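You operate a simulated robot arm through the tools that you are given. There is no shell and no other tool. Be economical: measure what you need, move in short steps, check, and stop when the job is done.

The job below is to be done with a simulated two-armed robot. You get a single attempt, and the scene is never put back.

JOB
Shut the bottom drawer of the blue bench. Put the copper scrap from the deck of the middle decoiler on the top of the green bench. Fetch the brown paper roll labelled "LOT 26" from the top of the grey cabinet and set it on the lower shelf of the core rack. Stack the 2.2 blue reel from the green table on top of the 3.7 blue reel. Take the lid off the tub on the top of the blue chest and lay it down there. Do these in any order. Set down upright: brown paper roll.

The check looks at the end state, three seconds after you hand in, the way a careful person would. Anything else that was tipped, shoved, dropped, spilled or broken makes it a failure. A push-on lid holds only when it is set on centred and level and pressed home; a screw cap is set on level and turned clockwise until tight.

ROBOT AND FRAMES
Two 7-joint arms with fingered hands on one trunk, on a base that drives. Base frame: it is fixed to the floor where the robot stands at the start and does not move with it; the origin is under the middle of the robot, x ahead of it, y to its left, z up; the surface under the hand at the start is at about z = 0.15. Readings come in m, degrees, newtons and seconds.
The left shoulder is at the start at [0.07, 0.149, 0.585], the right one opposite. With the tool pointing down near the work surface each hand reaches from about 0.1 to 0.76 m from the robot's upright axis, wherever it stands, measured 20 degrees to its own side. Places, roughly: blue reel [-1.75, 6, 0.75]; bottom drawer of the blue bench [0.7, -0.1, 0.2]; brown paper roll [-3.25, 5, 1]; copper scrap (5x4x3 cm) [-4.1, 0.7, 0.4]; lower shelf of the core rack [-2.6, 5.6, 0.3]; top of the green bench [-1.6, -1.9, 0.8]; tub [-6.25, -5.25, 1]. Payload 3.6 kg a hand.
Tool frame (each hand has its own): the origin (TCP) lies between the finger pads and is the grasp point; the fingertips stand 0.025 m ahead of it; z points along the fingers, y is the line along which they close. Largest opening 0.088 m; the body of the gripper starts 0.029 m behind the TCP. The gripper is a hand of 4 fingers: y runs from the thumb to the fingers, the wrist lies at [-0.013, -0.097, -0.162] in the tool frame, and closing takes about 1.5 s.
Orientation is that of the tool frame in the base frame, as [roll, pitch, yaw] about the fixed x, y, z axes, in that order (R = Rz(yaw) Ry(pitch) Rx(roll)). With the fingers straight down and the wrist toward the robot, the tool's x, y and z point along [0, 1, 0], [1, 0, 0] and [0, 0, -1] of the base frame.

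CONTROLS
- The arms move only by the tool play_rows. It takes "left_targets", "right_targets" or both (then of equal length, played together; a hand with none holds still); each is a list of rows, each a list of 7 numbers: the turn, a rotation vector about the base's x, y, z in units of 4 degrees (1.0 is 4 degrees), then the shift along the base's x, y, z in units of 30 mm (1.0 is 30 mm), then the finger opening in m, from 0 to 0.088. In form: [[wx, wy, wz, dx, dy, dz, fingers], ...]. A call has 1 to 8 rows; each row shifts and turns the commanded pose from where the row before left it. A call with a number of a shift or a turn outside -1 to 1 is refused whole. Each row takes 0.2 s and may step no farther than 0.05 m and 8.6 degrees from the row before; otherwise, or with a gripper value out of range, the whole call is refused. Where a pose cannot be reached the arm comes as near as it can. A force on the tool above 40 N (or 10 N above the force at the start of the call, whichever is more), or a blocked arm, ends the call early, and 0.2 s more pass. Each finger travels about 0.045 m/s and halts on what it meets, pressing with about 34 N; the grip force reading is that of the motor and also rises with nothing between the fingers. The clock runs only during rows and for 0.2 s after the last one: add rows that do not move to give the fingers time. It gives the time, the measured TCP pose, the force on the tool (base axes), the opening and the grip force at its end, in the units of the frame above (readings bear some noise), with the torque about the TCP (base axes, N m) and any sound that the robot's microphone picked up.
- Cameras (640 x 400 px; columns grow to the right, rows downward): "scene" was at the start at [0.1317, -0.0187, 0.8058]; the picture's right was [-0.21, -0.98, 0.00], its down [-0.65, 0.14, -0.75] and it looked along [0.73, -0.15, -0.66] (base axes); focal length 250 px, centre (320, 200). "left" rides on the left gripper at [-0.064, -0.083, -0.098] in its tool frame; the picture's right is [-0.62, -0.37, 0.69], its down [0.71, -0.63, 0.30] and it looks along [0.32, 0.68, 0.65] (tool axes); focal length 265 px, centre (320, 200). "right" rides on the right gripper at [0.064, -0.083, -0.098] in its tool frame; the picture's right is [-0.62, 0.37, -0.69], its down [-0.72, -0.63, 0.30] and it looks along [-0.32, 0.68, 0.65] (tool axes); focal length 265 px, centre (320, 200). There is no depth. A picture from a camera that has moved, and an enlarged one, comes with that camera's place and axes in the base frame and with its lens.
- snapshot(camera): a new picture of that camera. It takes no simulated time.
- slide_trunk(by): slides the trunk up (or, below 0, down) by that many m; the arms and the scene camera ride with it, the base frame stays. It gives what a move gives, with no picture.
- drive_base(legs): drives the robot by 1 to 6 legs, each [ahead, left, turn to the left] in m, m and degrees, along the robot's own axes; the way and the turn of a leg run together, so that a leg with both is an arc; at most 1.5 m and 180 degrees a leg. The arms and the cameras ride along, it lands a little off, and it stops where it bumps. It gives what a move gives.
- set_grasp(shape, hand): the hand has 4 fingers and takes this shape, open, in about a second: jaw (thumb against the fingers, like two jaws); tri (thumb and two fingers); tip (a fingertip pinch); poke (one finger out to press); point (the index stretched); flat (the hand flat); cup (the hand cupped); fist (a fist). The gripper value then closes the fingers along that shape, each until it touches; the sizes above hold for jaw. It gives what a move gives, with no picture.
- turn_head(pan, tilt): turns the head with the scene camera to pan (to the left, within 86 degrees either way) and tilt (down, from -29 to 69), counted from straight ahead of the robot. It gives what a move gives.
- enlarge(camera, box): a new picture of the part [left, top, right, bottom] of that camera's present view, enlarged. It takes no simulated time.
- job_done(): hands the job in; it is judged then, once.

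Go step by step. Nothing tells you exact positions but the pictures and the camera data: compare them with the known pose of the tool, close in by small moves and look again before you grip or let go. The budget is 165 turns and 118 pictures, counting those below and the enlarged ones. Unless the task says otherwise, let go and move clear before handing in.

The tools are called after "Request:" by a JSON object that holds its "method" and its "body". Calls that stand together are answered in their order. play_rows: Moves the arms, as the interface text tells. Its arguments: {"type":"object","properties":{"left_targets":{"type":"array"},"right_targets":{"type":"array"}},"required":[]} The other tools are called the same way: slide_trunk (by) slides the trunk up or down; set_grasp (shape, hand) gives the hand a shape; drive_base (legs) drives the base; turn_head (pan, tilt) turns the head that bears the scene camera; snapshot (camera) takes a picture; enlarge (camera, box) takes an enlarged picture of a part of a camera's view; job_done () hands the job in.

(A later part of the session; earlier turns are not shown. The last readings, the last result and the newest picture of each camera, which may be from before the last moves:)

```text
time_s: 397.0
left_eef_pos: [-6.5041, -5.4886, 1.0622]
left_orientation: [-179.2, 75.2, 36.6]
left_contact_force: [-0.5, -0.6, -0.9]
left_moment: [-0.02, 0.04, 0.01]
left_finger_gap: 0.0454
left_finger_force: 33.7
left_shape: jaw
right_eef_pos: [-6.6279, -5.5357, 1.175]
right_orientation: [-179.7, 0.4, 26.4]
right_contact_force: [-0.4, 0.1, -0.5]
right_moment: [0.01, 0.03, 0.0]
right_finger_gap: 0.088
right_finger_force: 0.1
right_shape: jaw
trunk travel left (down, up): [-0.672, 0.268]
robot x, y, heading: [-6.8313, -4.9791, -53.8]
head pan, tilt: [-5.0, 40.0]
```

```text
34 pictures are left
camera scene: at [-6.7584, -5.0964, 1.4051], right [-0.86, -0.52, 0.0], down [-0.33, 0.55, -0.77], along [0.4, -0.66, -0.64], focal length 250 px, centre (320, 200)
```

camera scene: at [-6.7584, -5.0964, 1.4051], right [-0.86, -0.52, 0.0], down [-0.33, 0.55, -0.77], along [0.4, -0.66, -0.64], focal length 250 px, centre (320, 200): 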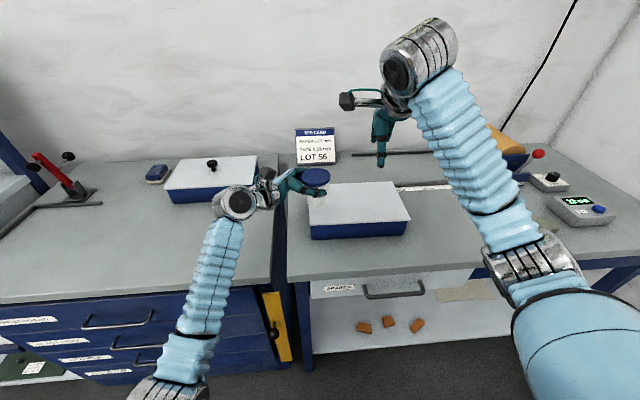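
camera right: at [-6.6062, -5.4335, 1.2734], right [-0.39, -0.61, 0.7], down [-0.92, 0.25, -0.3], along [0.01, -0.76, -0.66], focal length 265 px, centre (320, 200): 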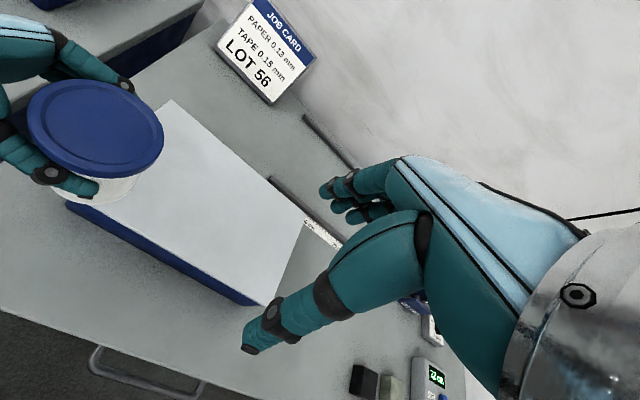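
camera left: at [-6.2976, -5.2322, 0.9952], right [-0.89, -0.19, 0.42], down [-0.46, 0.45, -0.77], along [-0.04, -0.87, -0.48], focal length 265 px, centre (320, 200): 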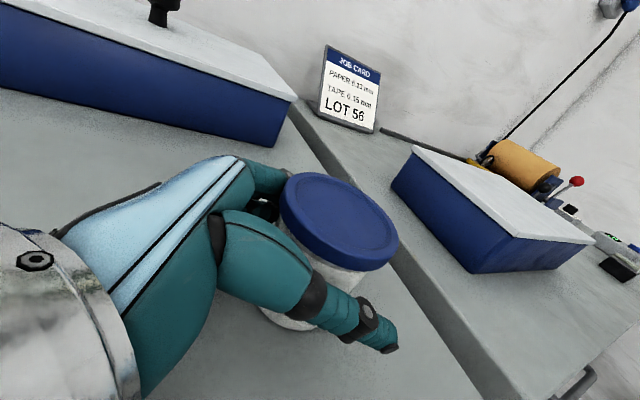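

The lid centre is confirmed at (-6.514, -5.483, 1.094). I'll move over it and turn the right hand 32° so its fingers avoid the left fingers.

Request:
{"method": "play_rows", "body": {"right_targets": [[0, 0, -1, 0.5, 0.23, 0, 0.088], [0, 0, -1, 0.5, 0.23, 0, 0.088], [0, 0, -1, 0.5, 0.23, 0, 0.088], [0, 0, -1, 0.5, 0.23, 0, 0.088], [0, 0, -1, 0.5, 0.23, 0, 0.088], [0, 0, -1, 0.5, 0.23, 0, 0.088], [0, 0, -1, 0.5, 0.23, 0, 0.088], [0, 0, -1, 0.3, 0.15, -0.5, 0.088]]}}

Request:
{"method": "snapshot", "body": {"camera": "right"}}

Request:
{"method": "enlarge", "body": {"camera": "scene", "box": [250, 70, 400, 220]}}

```text
time_s: 398.8
left_eef_pos: [-6.506, -5.4883, 1.0611]
left_orientation: [-179.2, 75.3, 36.7]
left_contact_force: [0.7, 0.4, -0.4]
left_moment: [0.01, 0.03, 0.02]
left_finger_gap: 0.0454
left_finger_force: 34.0
left_shape: jaw
right_eef_pos: [-6.5135, -5.4817, 1.1583]
right_orientation: [-179.7, 0.4, -5.8]
right_contact_force: [0.4, 0.5, 0.0]
right_moment: [-0.01, -0.01, 0.01]
right_finger_gap: 0.088
right_finger_force: 0.0
right_shape: jaw
trunk travel left (down, up): [-0.672, 0.268]
robot x, y, heading: [-6.8318, -4.9792, -53.7]
head pan, tilt: [-5.0, 40.0]
```

```text
33 pictures are left
camera right: at [-6.4407, -5.4066, 1.2578], right [-0.65, -0.31, 0.69], down [-0.65, 0.7, -0.3], along [-0.4, -0.64, -0.66], focal length 265 px, centre (320, 200)
```

right: 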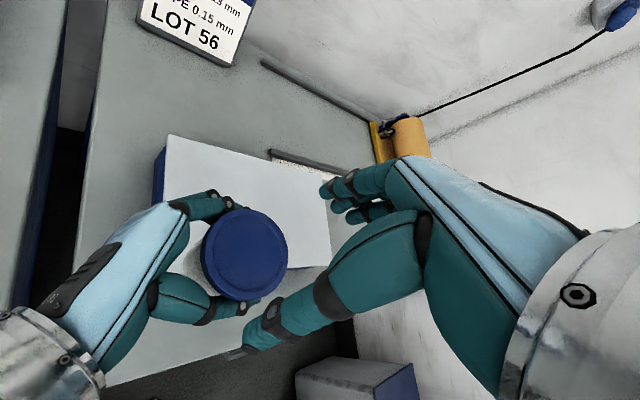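

```text
2.67 times, centred on (325, 145) of scene
camera zoom: at [-6.7575, -5.0965, 1.4051], right [-0.86, -0.52, 0.0], down [-0.33, 0.55, -0.77], along [0.4, -0.66, -0.64], focal length 666 px, centre (307, 347)
```

zoom: 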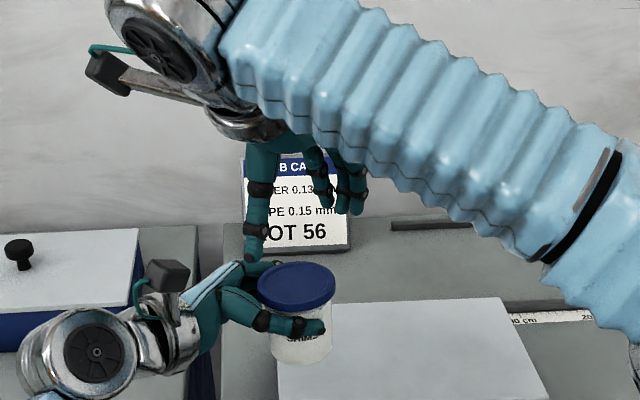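

I'll shift 1 cm in x, descend to the lid rim and close.

Request:
{"method": "play_rows", "body": {"right_targets": [[0, 0, 0, 0.3, 0, -0.5, 0.088], [0, 0, 0, 0, 0, -0.6, 0.088], [0, 0, 0, 0, 0, -0.55, 0.088], [0, 0, 0, 0, 0, 0, 0.045], [0, 0, 0, 0, 0, 0, 0.045], [0, 0, 0, 0, 0, 0, 0.045], [0, 0, 0, 0, 0, 0, 0.045], [0, 0, 0, 0, 0, 0, 0.045]]}}

Request:
{"method": "snapshot", "body": {"camera": "right"}}

```text
time_s: 400.6
left_eef_pos: [-6.505, -5.4886, 1.0613]
left_orientation: [-179.2, 75.3, 36.7]
left_contact_force: [-0.5, 6.1, -4.2]
left_moment: [-0.05, 0.0, -0.09]
left_finger_gap: 0.0451
left_finger_force: 33.8
left_shape: jaw
right_eef_pos: [-6.5037, -5.4824, 1.1115]
right_orientation: [-179.7, 0.4, -5.7]
right_contact_force: [-0.5, -4.7, 3.3]
right_moment: [-0.26, 0.03, 0.05]
right_finger_gap: 0.0502
right_finger_force: 0.0
right_shape: jaw
trunk travel left (down, up): [-0.672, 0.268]
robot x, y, heading: [-6.8307, -4.9822, -53.8]
head pan, tilt: [-5.0, 40.0]
heard: snap
```

```text
31 pictures are left
camera right: at [-6.4315, -5.4064, 1.2097], right [-0.65, -0.31, 0.7], down [-0.65, 0.7, -0.3], along [-0.39, -0.64, -0.65], focal length 265 px, centre (320, 200)
```

right: 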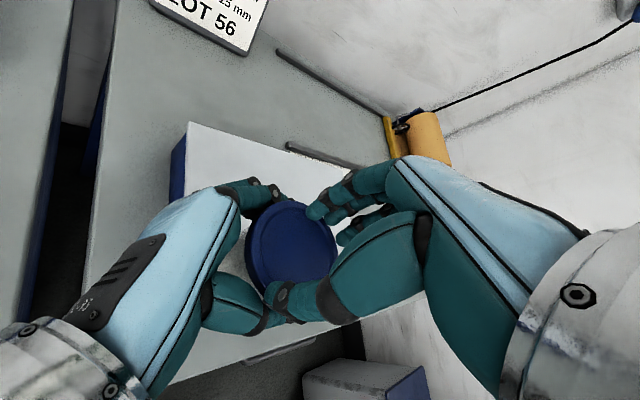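

I heard a snap, so the lid may have popped loose. I'll finish closing and lift gently.

Request:
{"method": "play_rows", "body": {"right_targets": [[0, 0, 0, 0, 0, 0, 0.03], [0, 0, 0, 0, 0, 0, 0.03], [0, 0, 0, 0, 0, 0, 0.03], [0, 0, 0, 0, 0, 0.3, 0.03], [0, 0, 0, 0, 0, 0.5, 0.03], [0, 0, 0, 0, 0, 0.8, 0.03], [0, 0, 0, 0, 0, 0.8, 0.03]]}}

Request:
{"method": "snapshot", "body": {"camera": "right"}}

```text
time_s: 402.2
left_eef_pos: [-6.5055, -5.488, 1.0626]
left_orientation: [-179.5, 75.3, 36.3]
left_contact_force: [0.9, 0.3, -0.7]
left_moment: [-0.06, 0.0, -0.02]
left_finger_gap: 0.0446
left_finger_force: 33.9
left_shape: jaw
right_eef_pos: [-6.5038, -5.481, 1.1815]
right_orientation: [-179.7, 0.4, -5.6]
right_contact_force: [0.2, -0.3, -0.5]
right_moment: [-0.02, 0.0, 0.0]
right_finger_gap: 0.0305
right_finger_force: 0.1
right_shape: jaw
trunk travel left (down, up): [-0.672, 0.268]
robot x, y, heading: [-6.8333, -4.983, -54.0]
head pan, tilt: [-5.0, 40.0]
```

```text
30 pictures are left
camera right: at [-6.4324, -5.4056, 1.2806], right [-0.65, -0.31, 0.7], down [-0.65, 0.7, -0.3], along [-0.39, -0.64, -0.65], focal length 265 px, centre (320, 200)
```

right: 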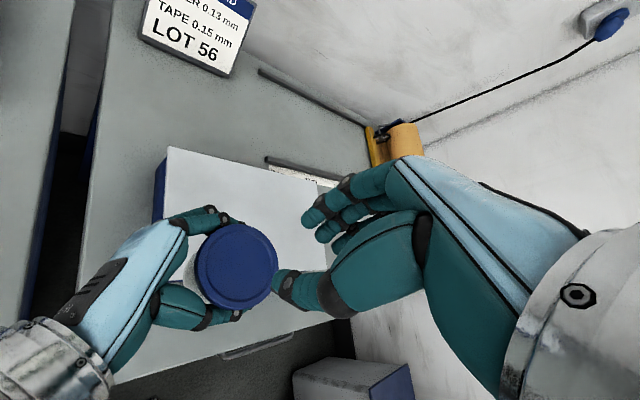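

Request:
{"method": "enlarge", "body": {"camera": "scene", "box": [260, 130, 380, 220]}}

```text
4.44 times, centred on (320, 175) of scene
camera zoom: at [-6.758, -5.0954, 1.4052], right [-0.86, -0.52, 0.0], down [-0.33, 0.55, -0.77], along [0.4, -0.66, -0.64], focal length 1110 px, centre (320, 311)
```

zoom: 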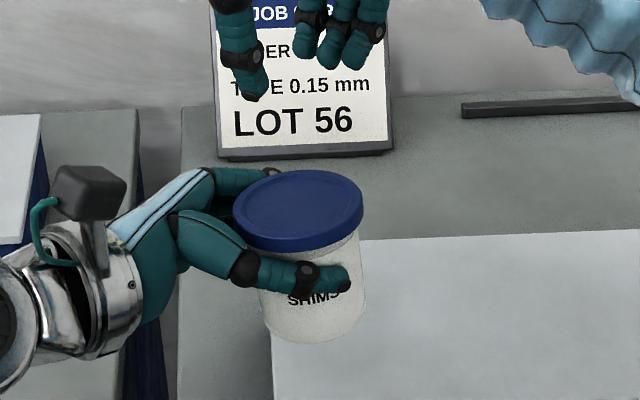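

The lid looks popped and slightly shifted on the body. I'll reopen, regrip lower and lift.

Request:
{"method": "play_rows", "body": {"right_targets": [[0, 0, 0, -0.1, 0.15, 0, 0.088], [0, 0, 0, 0, 0, 0, 0.088], [0, 0, 0, 0, 0, 0, 0.088], [0, 0, 0, 0, 0, 0, 0.088], [0, 0, 0, 0, 0, -0.9, 0.088], [0, 0, 0, 0, 0, -0.9, 0.088], [0, 0, 0, 0, 0, -0.8, 0.088]]}}

Request:
{"method": "play_rows", "body": {"right_targets": [[0, 0, 0, 0, 0, 0, 0.045], [0, 0, 0, 0, 0, 0, 0.045], [0, 0, 0, 0, 0, 0, 0.045], [0, 0, 0, 0, 0, 0, 0.045], [0, 0, 0, 0, 0, 0, 0.045], [0, 0, 0, 0, 0, 0, 0.045]]}}

Request:
{"method": "enlarge", "body": {"camera": "scene", "box": [260, 130, 380, 220]}}

```text
time_s: 403.8
left_eef_pos: [-6.5048, -5.4876, 1.0625]
left_orientation: [-179.5, 75.3, 36.4]
left_contact_force: [0.0, -0.1, -0.5]
left_moment: [0.02, 0.02, -0.05]
left_finger_gap: 0.0446
left_finger_force: 34.3
left_shape: jaw
right_eef_pos: [-6.5081, -5.4765, 1.1047]
right_orientation: [-179.7, 0.4, -5.7]
right_contact_force: [-0.4, -1.1, -0.1]
right_moment: [-0.06, -0.02, 0.0]
right_finger_gap: 0.0877
right_finger_force: 0.2
right_shape: jaw
trunk travel left (down, up): [-0.672, 0.268]
robot x, y, heading: [-6.8317, -4.9852, -53.9]
head pan, tilt: [-5.0, 40.0]
```

```text
time_s: 405.2
left_eef_pos: [-6.5037, -5.4869, 1.0621]
left_orientation: [-179.3, 75.2, 36.7]
left_contact_force: [2.2, 12.0, -3.5]
left_moment: [-0.36, 0.01, -0.08]
left_finger_gap: 0.044
left_finger_force: 34.4
left_shape: jaw
right_eef_pos: [-6.5084, -5.4771, 1.1054]
right_orientation: [-179.7, 0.4, -5.7]
right_contact_force: [-0.5, -12.2, 2.3]
right_moment: [-0.2, 0.01, 0.03]
right_finger_gap: 0.0527
right_finger_force: 33.4
right_shape: jaw
trunk travel left (down, up): [-0.672, 0.268]
robot x, y, heading: [-6.8323, -4.9812, -53.8]
head pan, tilt: [-5.0, 40.0]
```

```text
4.44 times, centred on (320, 175) of scene
camera zoom: at [-6.7579, -5.0962, 1.4052], right [-0.86, -0.52, 0.0], down [-0.33, 0.55, -0.77], along [0.4, -0.66, -0.64], focal length 1110 px, centre (320, 311)
```

zoom: 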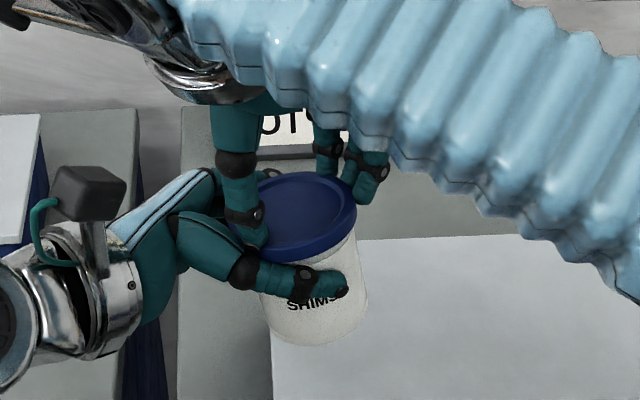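

Now it's properly gripped with a 53 mm gap at 33 N. Lifting.

Request:
{"method": "play_rows", "body": {"right_targets": [[0, 0, 0, 0, 0, 0.1, 0.03], [0, 0, 0, 0, 0, 0.2, 0.03], [0, 0, 0, 0, 0, 0.4, 0.03], [0, 0, 0, 0, 0, 0.7, 0.03], [0, 0, 0, 0, 0, 0.8, 0.03], [0, 0, 0, 0, 0, 0.8, 0.03]]}}

Request:
{"method": "snapshot", "body": {"camera": "scene"}}

```text
time_s: 406.6
left_eef_pos: [-6.5047, -5.4877, 1.0629]
left_orientation: [-179.4, 75.3, 36.4]
left_contact_force: [0.1, -0.4, -0.1]
left_moment: [0.0, 0.0, 0.0]
left_finger_gap: 0.0435
left_finger_force: 33.9
left_shape: jaw
right_eef_pos: [-6.5083, -5.4774, 1.196]
right_orientation: [-179.7, 0.4, -5.7]
right_contact_force: [0.3, 0.6, -0.1]
right_moment: [0.02, -0.02, 0.02]
right_finger_gap: 0.0501
right_finger_force: 34.2
right_shape: jaw
trunk travel left (down, up): [-0.672, 0.268]
robot x, y, heading: [-6.8336, -4.9841, -53.5]
head pan, tilt: [-5.0, 40.0]
```

```text
27 pictures are left
camera scene: at [-6.7581, -5.0954, 1.4052], right [-0.86, -0.52, 0.0], down [-0.33, 0.55, -0.77], along [0.4, -0.66, -0.64], focal length 250 px, centre (320, 200)
```

scene: 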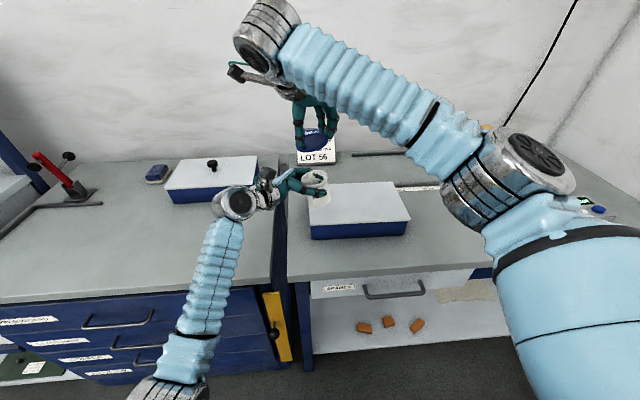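

The lid is off. I'll put the tub back near its spot, slightly to the left, leaving room for the lid on its right.

Request:
{"method": "play_rows", "body": {"left_targets": [[0, 0, 0, 0.8, 0.596, 0, 0.03], [0, 0, 0, 0.8, 0.596, 0, 0.03], [0, 0, 0, 0.8, 0.596, 0, 0.03], [0, 0, 0, 0.8, 0.596, 0, 0.03], [0, 0, 0, 0.8, 0.596, 0, 0.03], [0, 0, 0, 0.8, 0.596, 0, 0.03], [0, 0, 0, 0.8, 0.596, 0, 0.03], [0, 0, 0, 0.8, 0.596, -0.2, 0.03]]}}

Request:
{"method": "play_rows", "body": {"left_targets": [[0, 0, 0, 0.8, 0.596, -0.8, 0.03], [0, 0, 0, 0.8, 0.596, -0.8, 0.03], [0, 0, 0, 0, 0, -0.9, 0.03], [0, 0, 0, 0, 0, -0.9, 0.03], [0, 0, 0, 0, 0, -0.9, 0.03], [0, 0, 0, 0, 0, -0.4, 0.03], [0, 0, 0, 0, 0, -0.2, 0.03]]}}

Request:
{"method": "snapshot", "body": {"camera": "scene"}}

```text
time_s: 408.4
left_eef_pos: [-6.3125, -5.3451, 1.0574]
left_orientation: [-179.8, 75.3, 36.0]
left_contact_force: [-0.2, -0.1, 0.4]
left_moment: [-0.03, -0.01, -0.01]
left_finger_gap: 0.0436
left_finger_force: 34.2
left_shape: jaw
right_eef_pos: [-6.5071, -5.4765, 1.1952]
right_orientation: [-179.6, 0.5, -5.6]
right_contact_force: [0.4, 0.3, -0.8]
right_moment: [-0.01, -0.02, -0.02]
right_finger_gap: 0.0501
right_finger_force: 33.4
right_shape: jaw
trunk travel left (down, up): [-0.672, 0.268]
robot x, y, heading: [-6.8326, -4.9818, -54.1]
head pan, tilt: [-5.0, 40.0]
```

```text
time_s: 410.0
left_eef_pos: [-6.266, -5.3095, 0.9121]
left_orientation: [-179.8, 75.4, 36.1]
left_contact_force: [0.0, -1.3, 3.0]
left_moment: [-0.01, -0.04, -0.01]
left_finger_gap: 0.0433
left_finger_force: 34.1
left_shape: jaw
right_eef_pos: [-6.5084, -5.4772, 1.1958]
right_orientation: [-179.8, 0.5, -5.6]
right_contact_force: [0.2, -0.2, -0.6]
right_moment: [0.04, -0.02, 0.0]
right_finger_gap: 0.0502
right_finger_force: 33.7
right_shape: jaw
trunk travel left (down, up): [-0.672, 0.268]
robot x, y, heading: [-6.8315, -4.9854, -53.5]
head pan, tilt: [-5.0, 40.0]
```

```text
26 pictures are left
camera scene: at [-6.7586, -5.0956, 1.4053], right [-0.86, -0.52, 0.0], down [-0.33, 0.55, -0.77], along [0.4, -0.66, -0.64], focal length 250 px, centre (320, 200)
```

scene: 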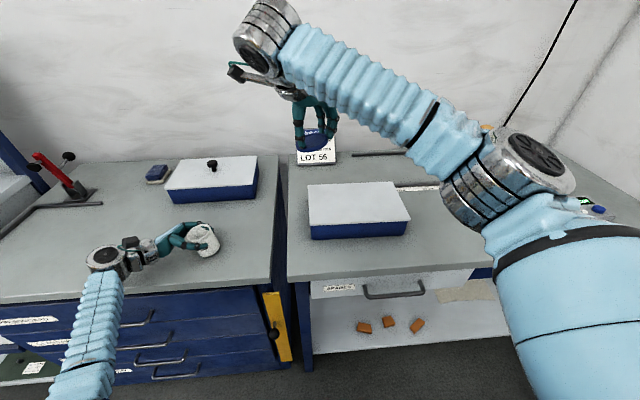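

Request:
{"method": "enlarge", "body": {"camera": "scene", "box": [140, 190, 260, 290]}}

```text
4.00 times, centred on (200, 240) of scene
camera zoom: at [-6.7586, -5.0956, 1.4053], right [-0.86, -0.52, 0.0], down [-0.33, 0.55, -0.77], along [0.4, -0.66, -0.64], focal length 999 px, centre (800, 40)
```

zoom: 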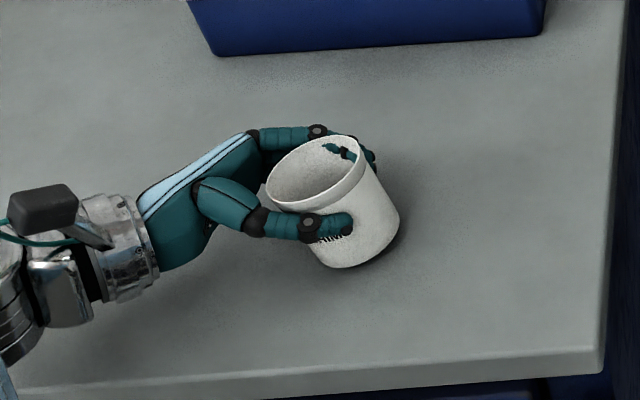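

The tub pivoted about 12° in the grip. I'll rotate it upright, touch down and release.

Request:
{"method": "play_rows", "body": {"left_targets": [[0, 0, 0, 0, 0, 0.3, 0.03], [0.588, -0.809, 0, 0, 0, 0, 0.03], [0.588, -0.809, 0, 0, 0, 0, 0.03], [0.588, -0.809, 0, 0, 0, 0, 0.03], [0, 0, 0, 0, 0, -0.3, 0.03], [0, 0, 0, 0, 0, -0.15, 0.03]]}}

Request:
{"method": "enlarge", "body": {"camera": "scene", "box": [140, 190, 260, 290]}}

```text
time_s: 411.4
left_eef_pos: [-6.2659, -5.3099, 0.9104]
left_orientation: [179.6, 63.0, 35.6]
left_contact_force: [1.0, -0.1, 7.4]
left_moment: [-0.16, -0.02, -0.01]
left_finger_gap: 0.0431
left_finger_force: 34.2
left_shape: jaw
right_eef_pos: [-6.5096, -5.4761, 1.1953]
right_orientation: [-179.9, 0.3, -5.6]
right_contact_force: [0.7, 0.2, 0.3]
right_moment: [0.0, 0.02, 0.02]
right_finger_gap: 0.0502
right_finger_force: 33.9
right_shape: jaw
trunk travel left (down, up): [-0.672, 0.268]
robot x, y, heading: [-6.8302, -4.9824, -54.1]
head pan, tilt: [-5.0, 40.0]
```

```text
4.00 times, centred on (200, 240) of scene
camera zoom: at [-6.7598, -5.0948, 1.4056], right [-0.86, -0.52, 0.0], down [-0.33, 0.55, -0.77], along [0.4, -0.66, -0.64], focal length 999 px, centre (800, 40)
```

zoom: 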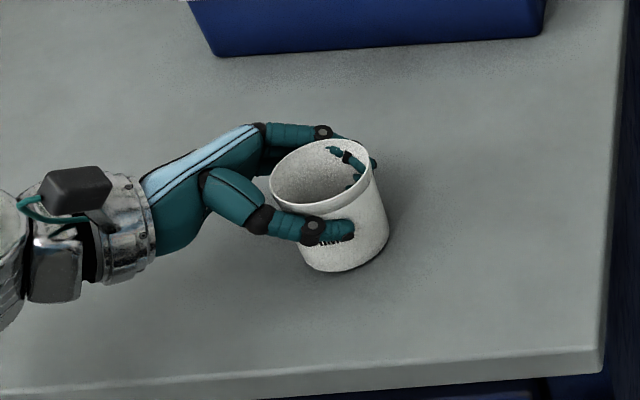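

It's upright now. I'll release and retreat the left hand, then bring the lid down to the right of the tub.

Request:
{"method": "play_rows", "body": {"left_targets": [[0, 0, 0, 0, 0, 0, 0.06], [0, 0, 0, 0, 0, 0, 0.085], [0, 0, 0, 0, 0, 0, 0.088], [0, 0, 0, 0, 0, 0, 0.088], [0, 0, 0, 0.72, 0.53, 0.3, 0.088], [0, 0, 0, 0.72, 0.53, 0.45, 0.088], [0, 0, 0, 0.72, 0.53, 0.45, 0.088], [0, 0, 0, 0.72, 0.53, 0.9, 0.088]]}}

Request:
{"method": "play_rows", "body": {"right_targets": [[0, 0, 0, 0.8, 0.5, -0.6, 0.03], [0, 0, 0, 0.8, 0.5, -1, 0.03], [0, 0, 0, 0.8, 0.5, -1, 0.03], [0, 0, 0, 0.8, 0.5, -1, 0.03], [0, 0, 0, 0.8, 0.5, -1, 0.03], [0, 0, 0, 0.9, 0.48, -1, 0.03], [0, 0, 0, 0, 0, -1, 0.03], [0, 0, 0, 0, 0, -1, 0.03]]}}

Request:
{"method": "snapshot", "body": {"camera": "right"}}

```text
time_s: 413.2
left_eef_pos: [-6.1744, -5.2474, 0.9682]
left_orientation: [-179.6, 63.2, 36.3]
left_contact_force: [0.1, -0.2, 0.4]
left_moment: [-0.02, 0.01, -0.01]
left_finger_gap: 0.0874
left_finger_force: 0.0
left_shape: jaw
right_eef_pos: [-6.5076, -5.4776, 1.1937]
right_orientation: [-179.6, 0.5, -5.7]
right_contact_force: [-1.6, -0.3, 0.4]
right_moment: [-0.01, 0.04, 0.04]
right_finger_gap: 0.0503
right_finger_force: 33.7
right_shape: jaw
trunk travel left (down, up): [-0.672, 0.268]
robot x, y, heading: [-6.8316, -4.9823, -53.7]
head pan, tilt: [-5.0, 40.0]
```

```text
time_s: 414.5
left_eef_pos: [-6.1785, -5.2471, 0.9691]
left_orientation: [-179.7, 63.2, 36.2]
left_contact_force: [-0.3, -0.2, -0.3]
left_moment: [0.02, 0.01, 0.01]
left_finger_gap: 0.0876
left_finger_force: 0.0
left_shape: jaw
right_eef_pos: [-6.4303, -5.4871, 1.0688]
right_orientation: [-179.4, -1.3, -13.9]
right_contact_force: [-0.7, 0.5, 0.5]
right_moment: [-0.04, 0.03, 0.01]
right_finger_gap: 0.0499
right_finger_force: 34.5
right_shape: jaw
right hand out of reach, approached as far as the arm can: row 5, 6
trunk travel left (down, up): [-0.672, 0.268]
robot x, y, heading: [-6.8282, -4.9815, -53.8]
head pan, tilt: [-5.0, 40.0]
stopped in row 6 (right hand): the arm was blocked; the commanded pose is now the measured one
```

```text
23 pictures are left
camera right: at [-6.3498, -5.4232, 1.1709], right [-0.71, -0.21, 0.67], down [-0.54, 0.78, -0.31], along [-0.46, -0.58, -0.67], focal length 265 px, centre (320, 200)
```

right: 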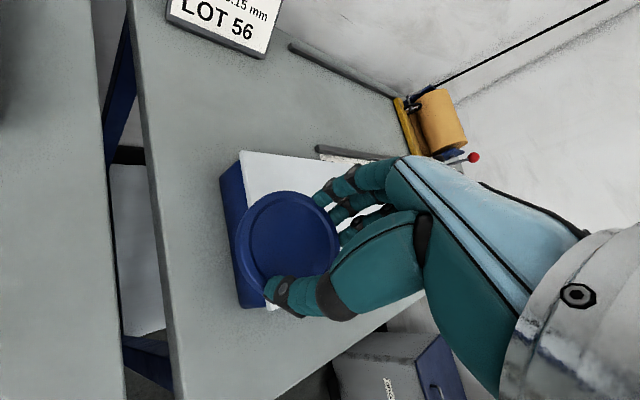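

The right arm is at its lateral reach limit, so I'll strafe the base 0.13 m left and then lower the lid.

Request:
{"method": "drive_base", "body": {"legs": [[0, 0.13, 0]]}}

Request:
{"method": "play_rows", "body": {"right_targets": [[0, 0, 0, 0, 0, -0.9, 0.03], [0, 0, 0, 0, 0, -0.9, 0.03], [0, 0, 0, 0, 0, -0.9, 0.03], [0, 0, 0, 0, 0, -0.9, 0.03]]}}

Request:
{"method": "snapshot", "body": {"camera": "scene"}}

```text
time_s: 416.8
left_eef_pos: [-6.0739, -5.1728, 0.9677]
left_orientation: [-179.7, 63.3, 36.1]
left_contact_force: [0.2, 0.0, -0.2]
left_moment: [-0.01, 0.04, -0.03]
left_finger_gap: 0.0875
left_finger_force: 0.1
left_shape: jaw
right_eef_pos: [-6.3237, -5.4122, 1.0687]
right_orientation: [-179.3, -1.2, -13.7]
right_contact_force: [0.1, 0.2, -0.8]
right_moment: [0.0, -0.01, 0.03]
right_finger_gap: 0.05
right_finger_force: 33.8
right_shape: jaw
trunk travel left (down, up): [-0.672, 0.268]
robot x, y, heading: [-6.7277, -4.9017, -54.0]
head pan, tilt: [-5.0, 40.0]
```

```text
time_s: 418.0
left_eef_pos: [-6.0732, -5.1736, 0.9676]
left_orientation: [-179.6, 63.2, 36.1]
left_contact_force: [0.1, 0.3, -0.2]
left_moment: [0.01, -0.01, -0.02]
left_finger_gap: 0.0878
left_finger_force: 0.1
left_shape: jaw
right_eef_pos: [-6.3432, -5.4418, 0.9591]
right_orientation: [179.7, -0.8, -16.6]
right_contact_force: [0.0, 0.2, -0.3]
right_moment: [0.03, 0.0, 0.0]
right_finger_gap: 0.05
right_finger_force: 33.9
right_shape: jaw
trunk travel left (down, up): [-0.672, 0.268]
robot x, y, heading: [-6.7264, -4.9064, -53.9]
head pan, tilt: [-5.0, 40.0]
stopped in row 4 (right hand): the arm was blocked; the commanded pose is now the measured one
```

```text
22 pictures are left
camera scene: at [-6.6516, -5.0182, 1.4052], right [-0.86, -0.52, 0.0], down [-0.33, 0.55, -0.77], along [0.4, -0.66, -0.64], focal length 250 px, centre (320, 200)
```

scene: 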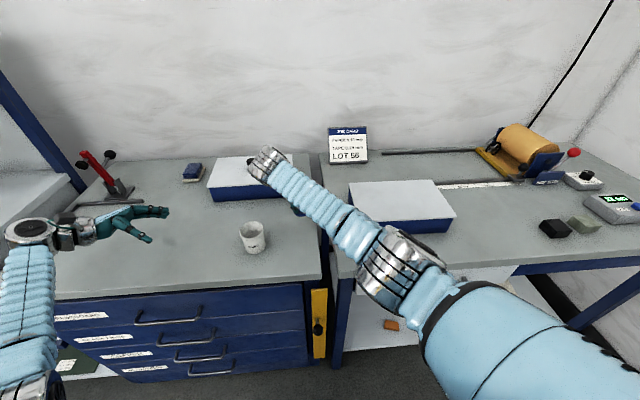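

I'll strafe 5 cm more to the left and use the trunk to lower the lid onto the chest.

Request:
{"method": "drive_base", "body": {"legs": [[0, 0.05, 0]]}}

Request:
{"method": "slide_trunk", "body": {"by": -0.045}}

Request:
{"method": "snapshot", "body": {"camera": "right"}}

```text
time_s: 419.3
left_eef_pos: [-6.0372, -5.1465, 0.969]
left_orientation: [-179.7, 63.2, 36.0]
left_contact_force: [-0.2, 0.6, -1.0]
left_moment: [0.01, -0.02, 0.02]
left_finger_gap: 0.0874
left_finger_force: 0.1
left_shape: jaw
right_eef_pos: [-6.3027, -5.4087, 0.9602]
right_orientation: [-179.8, -1.0, -16.1]
right_contact_force: [-0.6, 0.3, -0.4]
right_moment: [0.01, 0.0, 0.01]
right_finger_gap: 0.0501
right_finger_force: 34.0
right_shape: jaw
trunk travel left (down, up): [-0.672, 0.268]
robot x, y, heading: [-6.6841, -4.8724, -53.8]
head pan, tilt: [-5.0, 40.0]
```

```text
time_s: 420.2
left_eef_pos: [-6.0333, -5.1428, 0.9234]
left_orientation: [-179.8, 63.3, 36.0]
left_contact_force: [-0.3, 0.4, -0.4]
left_moment: [0.03, 0.01, 0.01]
left_finger_gap: 0.0877
left_finger_force: 0.1
left_shape: jaw
right_eef_pos: [-6.3006, -5.4055, 0.9155]
right_orientation: [180.0, -1.0, -16.1]
right_contact_force: [-1.0, 0.9, 0.0]
right_moment: [-0.01, 0.0, 0.0]
right_finger_gap: 0.05
right_finger_force: 34.0
right_shape: jaw
trunk travel left (down, up): [-0.627, 0.313]
robot x, y, heading: [-6.6847, -4.8748, -53.7]
head pan, tilt: [-5.0, 40.0]
```

```text
21 pictures are left
camera right: at [-6.2178, -5.3448, 1.0157], right [-0.71, -0.18, 0.68], down [-0.51, 0.8, -0.32], along [-0.49, -0.57, -0.66], focal length 265 px, centre (320, 200)
```

right: 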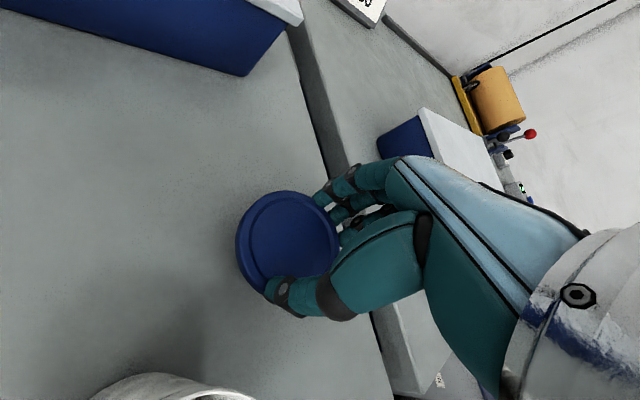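

The lid is over the chest top, clear of the edge. I'll lower the last bit and release.

Request:
{"method": "slide_trunk", "body": {"by": -0.013}}

Request:
{"method": "play_rows", "body": {"right_targets": [[0, 0, 0, 0, 0, 0, 0.055], [0, 0, 0, 0, 0, 0, 0.065], [0, 0, 0, 0, 0, 0, 0.07], [0, 0, 0, 0, 0, 0, 0.07], [0, 0, 0, 0, 0, 0.5, 0.07], [0, 0, 0, 0, 0, 1, 0.07], [0, 0, 0, 0, 0, 1, 0.07], [0, 0, 0, 0, 0, 1, 0.07]]}}

Request:
{"method": "slide_trunk", "body": {"by": 0.1}}

Request:
{"method": "snapshot", "body": {"camera": "right"}}

```text
time_s: 420.8
left_eef_pos: [-6.0344, -5.1441, 0.9097]
left_orientation: [-179.8, 63.3, 36.0]
left_contact_force: [0.4, 0.4, -0.1]
left_moment: [-0.03, 0.03, 0.0]
left_finger_gap: 0.0876
left_finger_force: 0.0
left_shape: jaw
right_eef_pos: [-6.3007, -5.407, 0.9034]
right_orientation: [-179.9, -1.0, -16.1]
right_contact_force: [0.0, 0.4, 0.0]
right_moment: [0.0, 0.01, -0.01]
right_finger_gap: 0.0499
right_finger_force: 33.9
right_shape: jaw
trunk travel left (down, up): [-0.614, 0.326]
robot x, y, heading: [-6.6825, -4.8706, -54.0]
head pan, tilt: [-5.0, 40.0]
```

```text
time_s: 422.8
left_eef_pos: [-6.0336, -5.1449, 0.9084]
left_orientation: [-179.7, 63.2, 36.0]
left_contact_force: [0.5, 0.1, -0.1]
left_moment: [0.03, 0.04, 0.02]
left_finger_gap: 0.0875
left_finger_force: 0.1
left_shape: jaw
right_eef_pos: [-6.3223, -5.4379, 1.0016]
right_orientation: [178.6, 0.2, -19.1]
right_contact_force: [0.3, -0.6, 1.7]
right_moment: [0.02, 0.0, 0.04]
right_finger_gap: 0.0697
right_finger_force: 0.0
right_shape: jaw
trunk travel left (down, up): [-0.614, 0.326]
robot x, y, heading: [-6.6835, -4.8765, -53.7]
head pan, tilt: [-5.0, 40.0]
stopped in row 8 (right hand): the arm was blocked; the commanded pose is now the measured one
```

```text
time_s: 424.1
left_eef_pos: [-6.0349, -5.1447, 1.0098]
left_orientation: [-179.6, 63.3, 36.3]
left_contact_force: [0.0, -0.7, -0.5]
left_moment: [0.04, 0.03, -0.02]
left_finger_gap: 0.0876
left_finger_force: 0.0
left_shape: jaw
right_eef_pos: [-6.3227, -5.4374, 1.1004]
right_orientation: [178.7, 0.4, -19.0]
right_contact_force: [0.1, -0.4, 0.1]
right_moment: [-0.01, 0.02, 0.0]
right_finger_gap: 0.0697
right_finger_force: 0.0
right_shape: jaw
trunk travel left (down, up): [-0.714, 0.226]
robot x, y, heading: [-6.6832, -4.8746, -53.8]
head pan, tilt: [-5.0, 40.0]
```

```text
20 pictures are left
camera right: at [-6.2336, -5.3782, 1.1976], right [-0.7, -0.13, 0.7], down [-0.47, 0.82, -0.31], along [-0.54, -0.55, -0.64], focal length 265 px, centre (320, 200)
```

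right: 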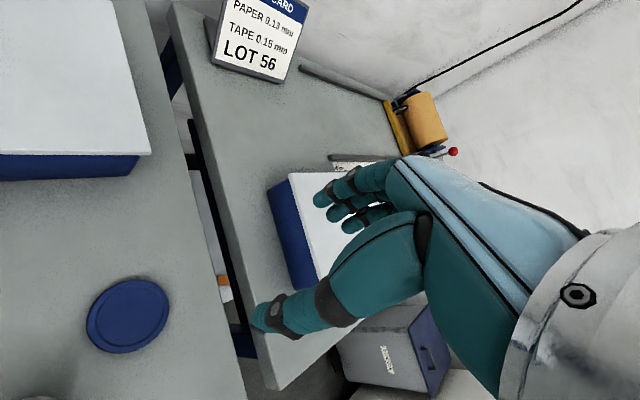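

The lid lies flat on the chest, so the tub is done. I'll re-level the left hand, back out, lower the trunk and start the long drive to the roll area.

Request:
{"method": "drive_base", "body": {"legs": [[-1.4, 0, 0]]}}

Request:
{"method": "play_rows", "body": {"left_targets": [[0.588, -0.809, 0, 0, 0, 0, 0.088], [0.588, -0.809, 0, 0, 0, 0, 0.088], [0.588, -0.809, 0, 0, 0, 0, 0.088], [0.588, -0.809, 0, 0, 0, 0, 0.088], [0.588, -0.809, 0, 0, 0, 0, 0.088], [0.588, -0.809, 0, 0, 0, 0, 0.088], [0.588, -0.809, 0, 0, 0, 0, 0.088], [0.588, -0.809, 0, 0, 0, 0, 0.088]]}}

Request:
{"method": "play_rows", "body": {"left_targets": [[0.588, -0.809, 0, 0, 0, 0, 0.088], [0.588, -0.809, 0, 0, 0, 0, 0.088], [0.588, -0.809, 0, 0, 0, 0, 0.088], [0.588, -0.809, 0, 0, 0, 0, 0.088], [0.588, -0.809, 0, 0, 0, 0, 0.088], [0.588, -0.809, 0, 0, 0, 0, 0.088], [0.588, -0.809, 0, 0, 0, 0, 0.088], [0.588, -0.809, 0, 0, 0, 0, 0.088]]}}

Request:
{"method": "slide_trunk", "body": {"by": -0.3}}

Request:
{"method": "drive_base", "body": {"legs": [[0, 0, 91], [1.5, 0, 0], [1.5, 0, 0]]}}

```text
time_s: 442.4
left_eef_pos: [-6.8683, -3.9969, 1.0098]
left_orientation: [-179.8, 63.3, 34.9]
left_contact_force: [0.2, -0.2, 0.1]
left_moment: [-0.03, 0.01, 0.01]
left_finger_gap: 0.0876
left_finger_force: 0.1
left_shape: jaw
right_eef_pos: [-7.1607, -4.2846, 1.1029]
right_orientation: [178.8, 0.3, -20.2]
right_contact_force: [-0.2, -0.5, -0.1]
right_moment: [0.01, 0.01, -0.01]
right_finger_gap: 0.0698
right_finger_force: 0.1
right_shape: jaw
trunk travel left (down, up): [-0.714, 0.226]
robot x, y, heading: [-7.5117, -3.7163, -55.1]
head pan, tilt: [-5.0, 40.0]
```

```text
time_s: 444.2
left_eef_pos: [-6.8688, -3.9965, 1.0118]
left_orientation: [-179.0, 31.1, 35.5]
left_contact_force: [0.3, 0.3, 0.1]
left_moment: [-0.03, 0.04, 0.03]
left_finger_gap: 0.0875
left_finger_force: 0.1
left_shape: jaw
right_eef_pos: [-7.1616, -4.2853, 1.1019]
right_orientation: [178.8, 0.2, -20.2]
right_contact_force: [-0.9, 0.1, 0.5]
right_moment: [-0.01, 0.0, -0.01]
right_finger_gap: 0.0695
right_finger_force: 0.0
right_shape: jaw
trunk travel left (down, up): [-0.714, 0.226]
robot x, y, heading: [-7.5092, -3.7133, -55.1]
head pan, tilt: [-5.0, 40.0]
```

```text
time_s: 446.0
left_eef_pos: [-6.8678, -3.9963, 1.01]
left_orientation: [-178.9, -0.9, 35.5]
left_contact_force: [0.1, 0.6, -0.1]
left_moment: [0.01, -0.01, 0.03]
left_finger_gap: 0.0875
left_finger_force: 0.1
left_shape: jaw
right_eef_pos: [-7.1624, -4.2857, 1.1017]
right_orientation: [178.8, 0.2, -20.1]
right_contact_force: [-1.5, 0.0, 0.3]
right_moment: [0.01, -0.01, -0.02]
right_finger_gap: 0.0696
right_finger_force: 0.0
right_shape: jaw
trunk travel left (down, up): [-0.714, 0.226]
robot x, y, heading: [-7.5099, -3.7107, -55.1]
head pan, tilt: [-5.0, 40.0]
```

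```text
time_s: 449.0
left_eef_pos: [-6.868, -3.9957, 0.7107]
left_orientation: [-178.8, -0.9, 35.5]
left_contact_force: [0.8, 0.5, 0.3]
left_moment: [0.01, -0.04, 0.01]
left_finger_gap: 0.0877
left_finger_force: 0.0
left_shape: jaw
right_eef_pos: [-7.1612, -4.284, 0.8022]
right_orientation: [178.7, 0.2, -20.2]
right_contact_force: [-0.3, 0.1, -0.4]
right_moment: [-0.02, -0.01, 0.02]
right_finger_gap: 0.0697
right_finger_force: 0.1
right_shape: jaw
trunk travel left (down, up): [-0.414, 0.526]
robot x, y, heading: [-7.5115, -3.7136, -55.1]
head pan, tilt: [-5.0, 40.0]
```

```text
time_s: 496.9
left_eef_pos: [-4.8301, -1.2881, 0.7106]
left_orientation: [-178.8, -0.7, 127.9]
left_contact_force: [-0.5, -1.1, 0.1]
left_moment: [0.01, 0.04, -0.03]
left_finger_gap: 0.0877
left_finger_force: 0.0
left_shape: jaw
right_eef_pos: [-4.5302, -1.5714, 0.8018]
right_orientation: [178.7, 0.3, 72.3]
right_contact_force: [0.6, -0.1, 0.4]
right_moment: [0.0, 0.03, 0.0]
right_finger_gap: 0.0697
right_finger_force: 0.1
right_shape: jaw
trunk travel left (down, up): [-0.414, 0.526]
robot x, y, heading: [-5.0884, -1.9447, 37.2]
head pan, tilt: [-5.0, 40.0]
```

On track. I'll continue along the aisle, then turn toward the far wall and look.

Request:
{"method": "drive_base", "body": {"legs": [[1.5, 0, 0], [1.5, 0, 0], [1.5, 0, 0], [0.4, 0, 0], [0, 0, 90], [1.2, 0, 0]]}}

Request:
{"method": "turn_head", "body": {"pan": 0, "tilt": 15}}

Request:
{"method": "snapshot", "body": {"camera": "scene"}}

```text
time_s: 584.0
left_eef_pos: [-2.5424, 2.2681, 0.7111]
left_orientation: [-178.8, -0.8, -142.7]
left_contact_force: [0.2, 0.7, -0.6]
left_moment: [-0.01, -0.02, 0.0]
left_finger_gap: 0.0877
left_finger_force: 0.0
left_shape: jaw
right_eef_pos: [-2.256, 2.5664, 0.8015]
right_orientation: [178.7, 0.4, 161.5]
right_contact_force: [1.0, -0.2, 0.0]
right_moment: [-0.01, 0.01, 0.01]
right_finger_gap: 0.0695
right_finger_force: 0.0
right_shape: jaw
trunk travel left (down, up): [-0.414, 0.526]
robot x, y, heading: [-1.8867, 2.0062, 126.9]
head pan, tilt: [-5.0, 40.0]
```

```text
time_s: 584.9
left_eef_pos: [-2.5409, 2.2683, 0.7106]
left_orientation: [-178.8, -0.9, -142.5]
left_contact_force: [0.7, 0.2, 0.0]
left_moment: [0.0, -0.03, 0.0]
left_finger_gap: 0.0876
left_finger_force: 0.0
left_shape: jaw
right_eef_pos: [-2.2564, 2.5671, 0.799]
right_orientation: [178.6, 0.3, 161.5]
right_contact_force: [0.3, 0.2, -0.1]
right_moment: [-0.02, 0.01, 0.01]
right_finger_gap: 0.07
right_finger_force: 0.1
right_shape: jaw
trunk travel left (down, up): [-0.414, 0.526]
robot x, y, heading: [-1.8891, 2.0083, 126.7]
head pan, tilt: [0.0, 15.0]
```

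```text
19 pictures are left
camera scene: at [-1.977, 2.1199, 1.1866], right [0.8, 0.6, 0.0], down [0.16, -0.21, -0.97], along [-0.58, 0.77, -0.26], focal length 250 px, centre (320, 200)
```

scene: 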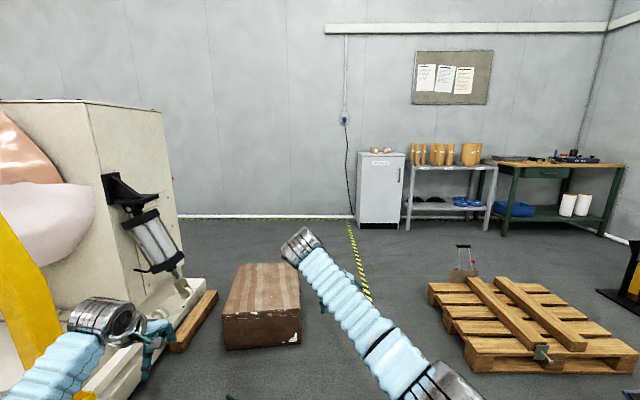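

I can see the grey cabinet with two rolls on top, the core rack and the green table. I'll pass through the gap between the crate and the pallet.

Request:
{"method": "drive_base", "body": {"legs": [[0, -0.335, 0], [1.1, 0, 0], [1.0, 0, 0]]}}

Request:
{"method": "slide_trunk", "body": {"by": 0.3}}

Request:
{"method": "turn_head", "body": {"pan": -20, "tilt": 30}}

Request:
{"method": "snapshot", "body": {"camera": "scene"}}

```text
time_s: 616.1
left_eef_pos: [-3.5066, 4.1671, 0.7098]
left_orientation: [-178.8, -0.8, -142.9]
left_contact_force: [1.0, 0.0, -0.3]
left_moment: [0.0, -0.02, 0.0]
left_finger_gap: 0.0877
left_finger_force: 0.0
left_shape: jaw
right_eef_pos: [-3.2178, 4.4655, 0.7996]
right_orientation: [178.6, 0.3, 161.2]
right_contact_force: [0.2, 0.8, 0.0]
right_moment: [-0.01, -0.01, -0.02]
right_finger_gap: 0.07
right_finger_force: 0.2
right_shape: jaw
trunk travel left (down, up): [-0.414, 0.526]
robot x, y, heading: [-2.8575, 3.9012, 126.5]
head pan, tilt: [0.0, 15.0]
```

```text
time_s: 619.1
left_eef_pos: [-3.5063, 4.1686, 1.0106]
left_orientation: [-178.7, -0.8, -142.9]
left_contact_force: [0.0, 0.4, 0.2]
left_moment: [0.01, 0.01, -0.01]
left_finger_gap: 0.0878
left_finger_force: 0.1
left_shape: jaw
right_eef_pos: [-3.2184, 4.465, 1.099]
right_orientation: [178.6, 0.4, 161.2]
right_contact_force: [-0.1, -0.1, 0.3]
right_moment: [-0.01, 0.02, -0.02]
right_finger_gap: 0.0699
right_finger_force: 0.1
right_shape: jaw
trunk travel left (down, up): [-0.714, 0.226]
robot x, y, heading: [-2.8562, 3.9019, 126.6]
head pan, tilt: [0.0, 15.0]
```

```text
time_s: 620.0
left_eef_pos: [-3.5061, 4.1681, 1.01]
left_orientation: [-178.8, -0.8, -142.9]
left_contact_force: [0.3, -0.3, -0.2]
left_moment: [0.0, -0.02, 0.04]
left_finger_gap: 0.0879
left_finger_force: 0.1
left_shape: jaw
right_eef_pos: [-3.2182, 4.4651, 1.1003]
right_orientation: [178.6, 0.4, 161.2]
right_contact_force: [-0.4, 0.4, 0.3]
right_moment: [0.01, -0.03, 0.01]
right_finger_gap: 0.0697
right_finger_force: 0.0
right_shape: jaw
trunk travel left (down, up): [-0.714, 0.226]
robot x, y, heading: [-2.859, 3.9019, 126.2]
head pan, tilt: [-20.0, 30.0]
```

```text
18 pictures are left
camera scene: at [-2.9117, 4.028, 1.4626], right [0.96, 0.29, 0.0], down [0.14, -0.48, -0.87], along [-0.25, 0.83, -0.5], focal length 250 px, centre (320, 200)
```

scene: 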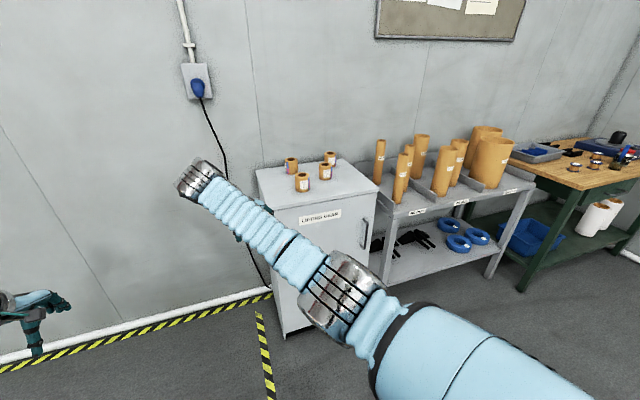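

Four small brown rolls stand on the cabinet. I'll zoom in on the labels.

Request:
{"method": "enlarge", "body": {"camera": "scene", "box": [270, 140, 360, 200]}}

Request:
{"method": "enlarge", "body": {"camera": "scene", "box": [360, 110, 640, 285]}}

```text
6.67 times, centred on (315, 170) of scene
camera zoom: at [-2.9117, 4.028, 1.4626], right [0.96, 0.29, 0.0], down [0.14, -0.48, -0.87], along [-0.25, 0.83, -0.5], focal length 1666 px, centre (353, 400)
```

zoom: 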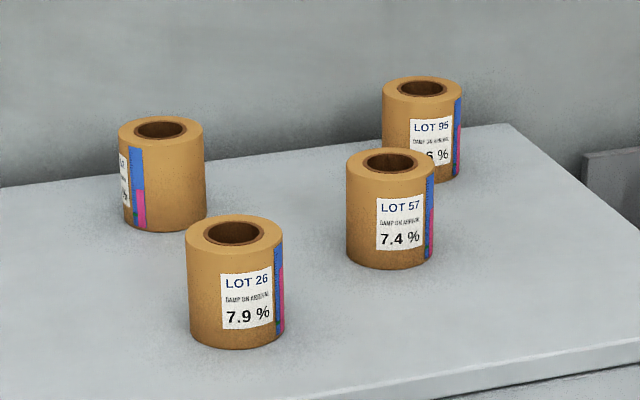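

```text
2.29 times, centred on (500, 198) of scene
camera zoom: at [-2.9117, 4.028, 1.4626], right [0.96, 0.29, 0.0], down [0.14, -0.48, -0.87], along [-0.25, 0.83, -0.5], focal length 571 px, centre (-91, 206)
```

zoom: 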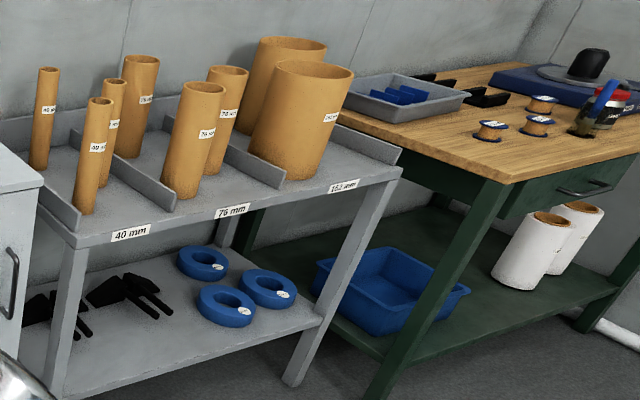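

"LOT 26" is the front-left roll, near (-3.285, 4.99). I'll drive closer and turn the right hand so its closing axis faces the cabinet.

Request:
{"method": "drive_base", "body": {"legs": [[0.42, -0.12, 0]]}}

Request:
{"method": "play_rows", "body": {"right_targets": [[0, 0, 1, 0, 0, 0, 0.088], [0, 0, 1, 0, 0, 0, 0.088], [0, 0, 1, 0, 0, 0, 0.088], [0, 0, 1, 0, 0, 0, 0.088], [0, 0, 1, 0, 0, 0, 0.088], [0, 0, 1, 0, 0, 0, 0.088], [0, 0, 1, 0, 0, 0, 0.088], [0, 0, 1, 0, 0, 0, 0.088]]}}

Request:
{"method": "turn_head", "body": {"pan": -8, "tilt": 42}}

Request:
{"method": "snapshot", "body": {"camera": "scene"}}

Request:
{"method": "snapshot", "body": {"camera": "right"}}

```text
time_s: 625.9
left_eef_pos: [-3.6632, 4.584, 1.0092]
left_orientation: [-178.8, -0.7, -143.0]
left_contact_force: [-0.8, -0.5, 0.0]
left_moment: [0.02, 0.02, 0.0]
left_finger_gap: 0.0875
left_finger_force: 0.0
left_shape: jaw
right_eef_pos: [-3.3753, 4.8806, 1.1001]
right_orientation: [178.7, 0.5, 161.1]
right_contact_force: [0.3, -0.3, 0.2]
right_moment: [0.02, -0.05, 0.0]
right_finger_gap: 0.0696
right_finger_force: 0.0
right_shape: jaw
trunk travel left (down, up): [-0.714, 0.226]
robot x, y, heading: [-3.0142, 4.3204, 126.1]
head pan, tilt: [-20.0, 30.0]
```

```text
time_s: 627.7
left_eef_pos: [-3.6612, 4.5847, 1.0105]
left_orientation: [-178.8, -0.8, -143.1]
left_contact_force: [-0.1, 0.1, -0.6]
left_moment: [-0.02, -0.01, -0.03]
left_finger_gap: 0.0877
left_finger_force: 0.0
left_shape: jaw
right_eef_pos: [-3.3723, 4.8813, 1.1002]
right_orientation: [178.7, 0.3, -166.8]
right_contact_force: [-0.3, -0.2, -0.1]
right_moment: [-0.02, 0.01, -0.02]
right_finger_gap: 0.0876
right_finger_force: 0.1
right_shape: jaw
trunk travel left (down, up): [-0.714, 0.226]
robot x, y, heading: [-3.0085, 4.3201, 126.6]
head pan, tilt: [-20.0, 30.0]
```

```text
time_s: 628.5
left_eef_pos: [-3.6617, 4.5841, 1.0095]
left_orientation: [-178.7, -0.8, -142.9]
left_contact_force: [-0.6, -0.2, -0.1]
left_moment: [0.02, 0.0, -0.01]
left_finger_gap: 0.0877
left_finger_force: 0.1
left_shape: jaw
right_eef_pos: [-3.3732, 4.8804, 1.0998]
right_orientation: [178.6, 0.4, -166.9]
right_contact_force: [0.3, -0.5, 0.3]
right_moment: [0.0, 0.0, 0.01]
right_finger_gap: 0.0877
right_finger_force: 0.0
right_shape: jaw
trunk travel left (down, up): [-0.714, 0.226]
robot x, y, heading: [-3.0143, 4.3171, 126.3]
head pan, tilt: [-8.0, 42.0]
```

```text
15 pictures are left
camera scene: at [-3.0819, 4.4311, 1.4443], right [0.88, 0.48, 0.0], down [0.32, -0.59, -0.74], along [-0.35, 0.65, -0.67], focal length 250 px, centre (320, 200)
```

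scene: 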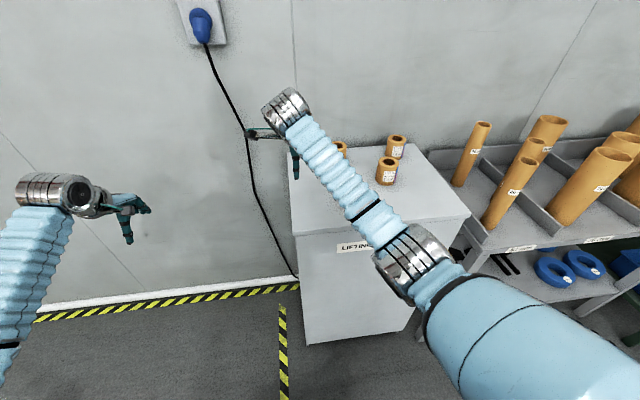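

```text
14 pictures are left
camera right: at [-3.4172, 4.7813, 1.1961], right [0.52, 0.48, 0.71], down [0.84, -0.44, -0.31], along [0.16, 0.76, -0.63], focal length 265 px, centre (320, 200)
```

right: 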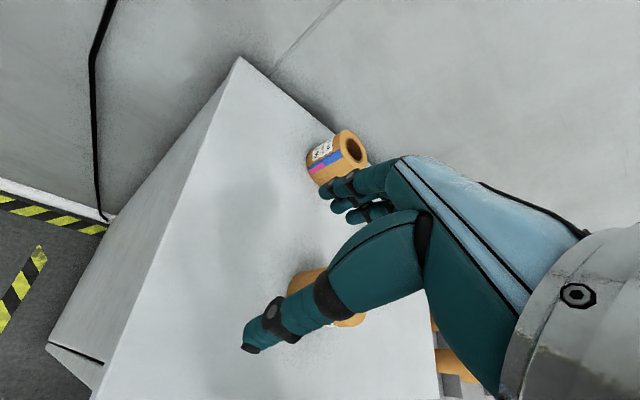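

Triangulation puts the roll at (-3.276, 4.965), from z 0.94 to 1.01. I'll move the right hand above it and check.

Request:
{"method": "play_rows", "body": {"right_targets": [[0, 0, 0, 0.81, 0.71, 0, 0.088], [0, 0, 0, 0.81, 0.71, 0, 0.088], [0, 0, 0, 0.81, 0.71, 0, 0.088], [0, 0, 0, 0.81, 0.71, -0.5, 0.088]]}}

Request:
{"method": "snapshot", "body": {"camera": "right"}}

```text
time_s: 629.5
left_eef_pos: [-3.661, 4.5852, 1.0099]
left_orientation: [-178.7, -0.9, -143.0]
left_contact_force: [-0.1, 0.3, 0.1]
left_moment: [-0.04, 0.01, 0.02]
left_finger_gap: 0.0876
left_finger_force: 0.0
left_shape: jaw
right_eef_pos: [-3.2754, 4.9662, 1.0851]
right_orientation: [178.7, 0.3, -166.7]
right_contact_force: [-0.8, 0.7, -0.6]
right_moment: [0.01, 0.03, -0.01]
right_finger_gap: 0.0875
right_finger_force: 0.0
right_shape: jaw
trunk travel left (down, up): [-0.714, 0.226]
robot x, y, heading: [-3.0135, 4.3184, 126.3]
head pan, tilt: [-8.0, 42.0]
```

```text
13 pictures are left
camera right: at [-3.3195, 4.8681, 1.1808], right [0.52, 0.48, 0.7], down [0.84, -0.44, -0.32], along [0.16, 0.76, -0.64], focal length 265 px, centre (320, 200)
```

right: 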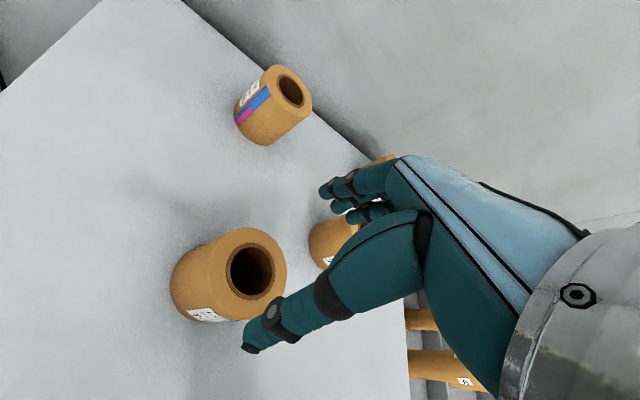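

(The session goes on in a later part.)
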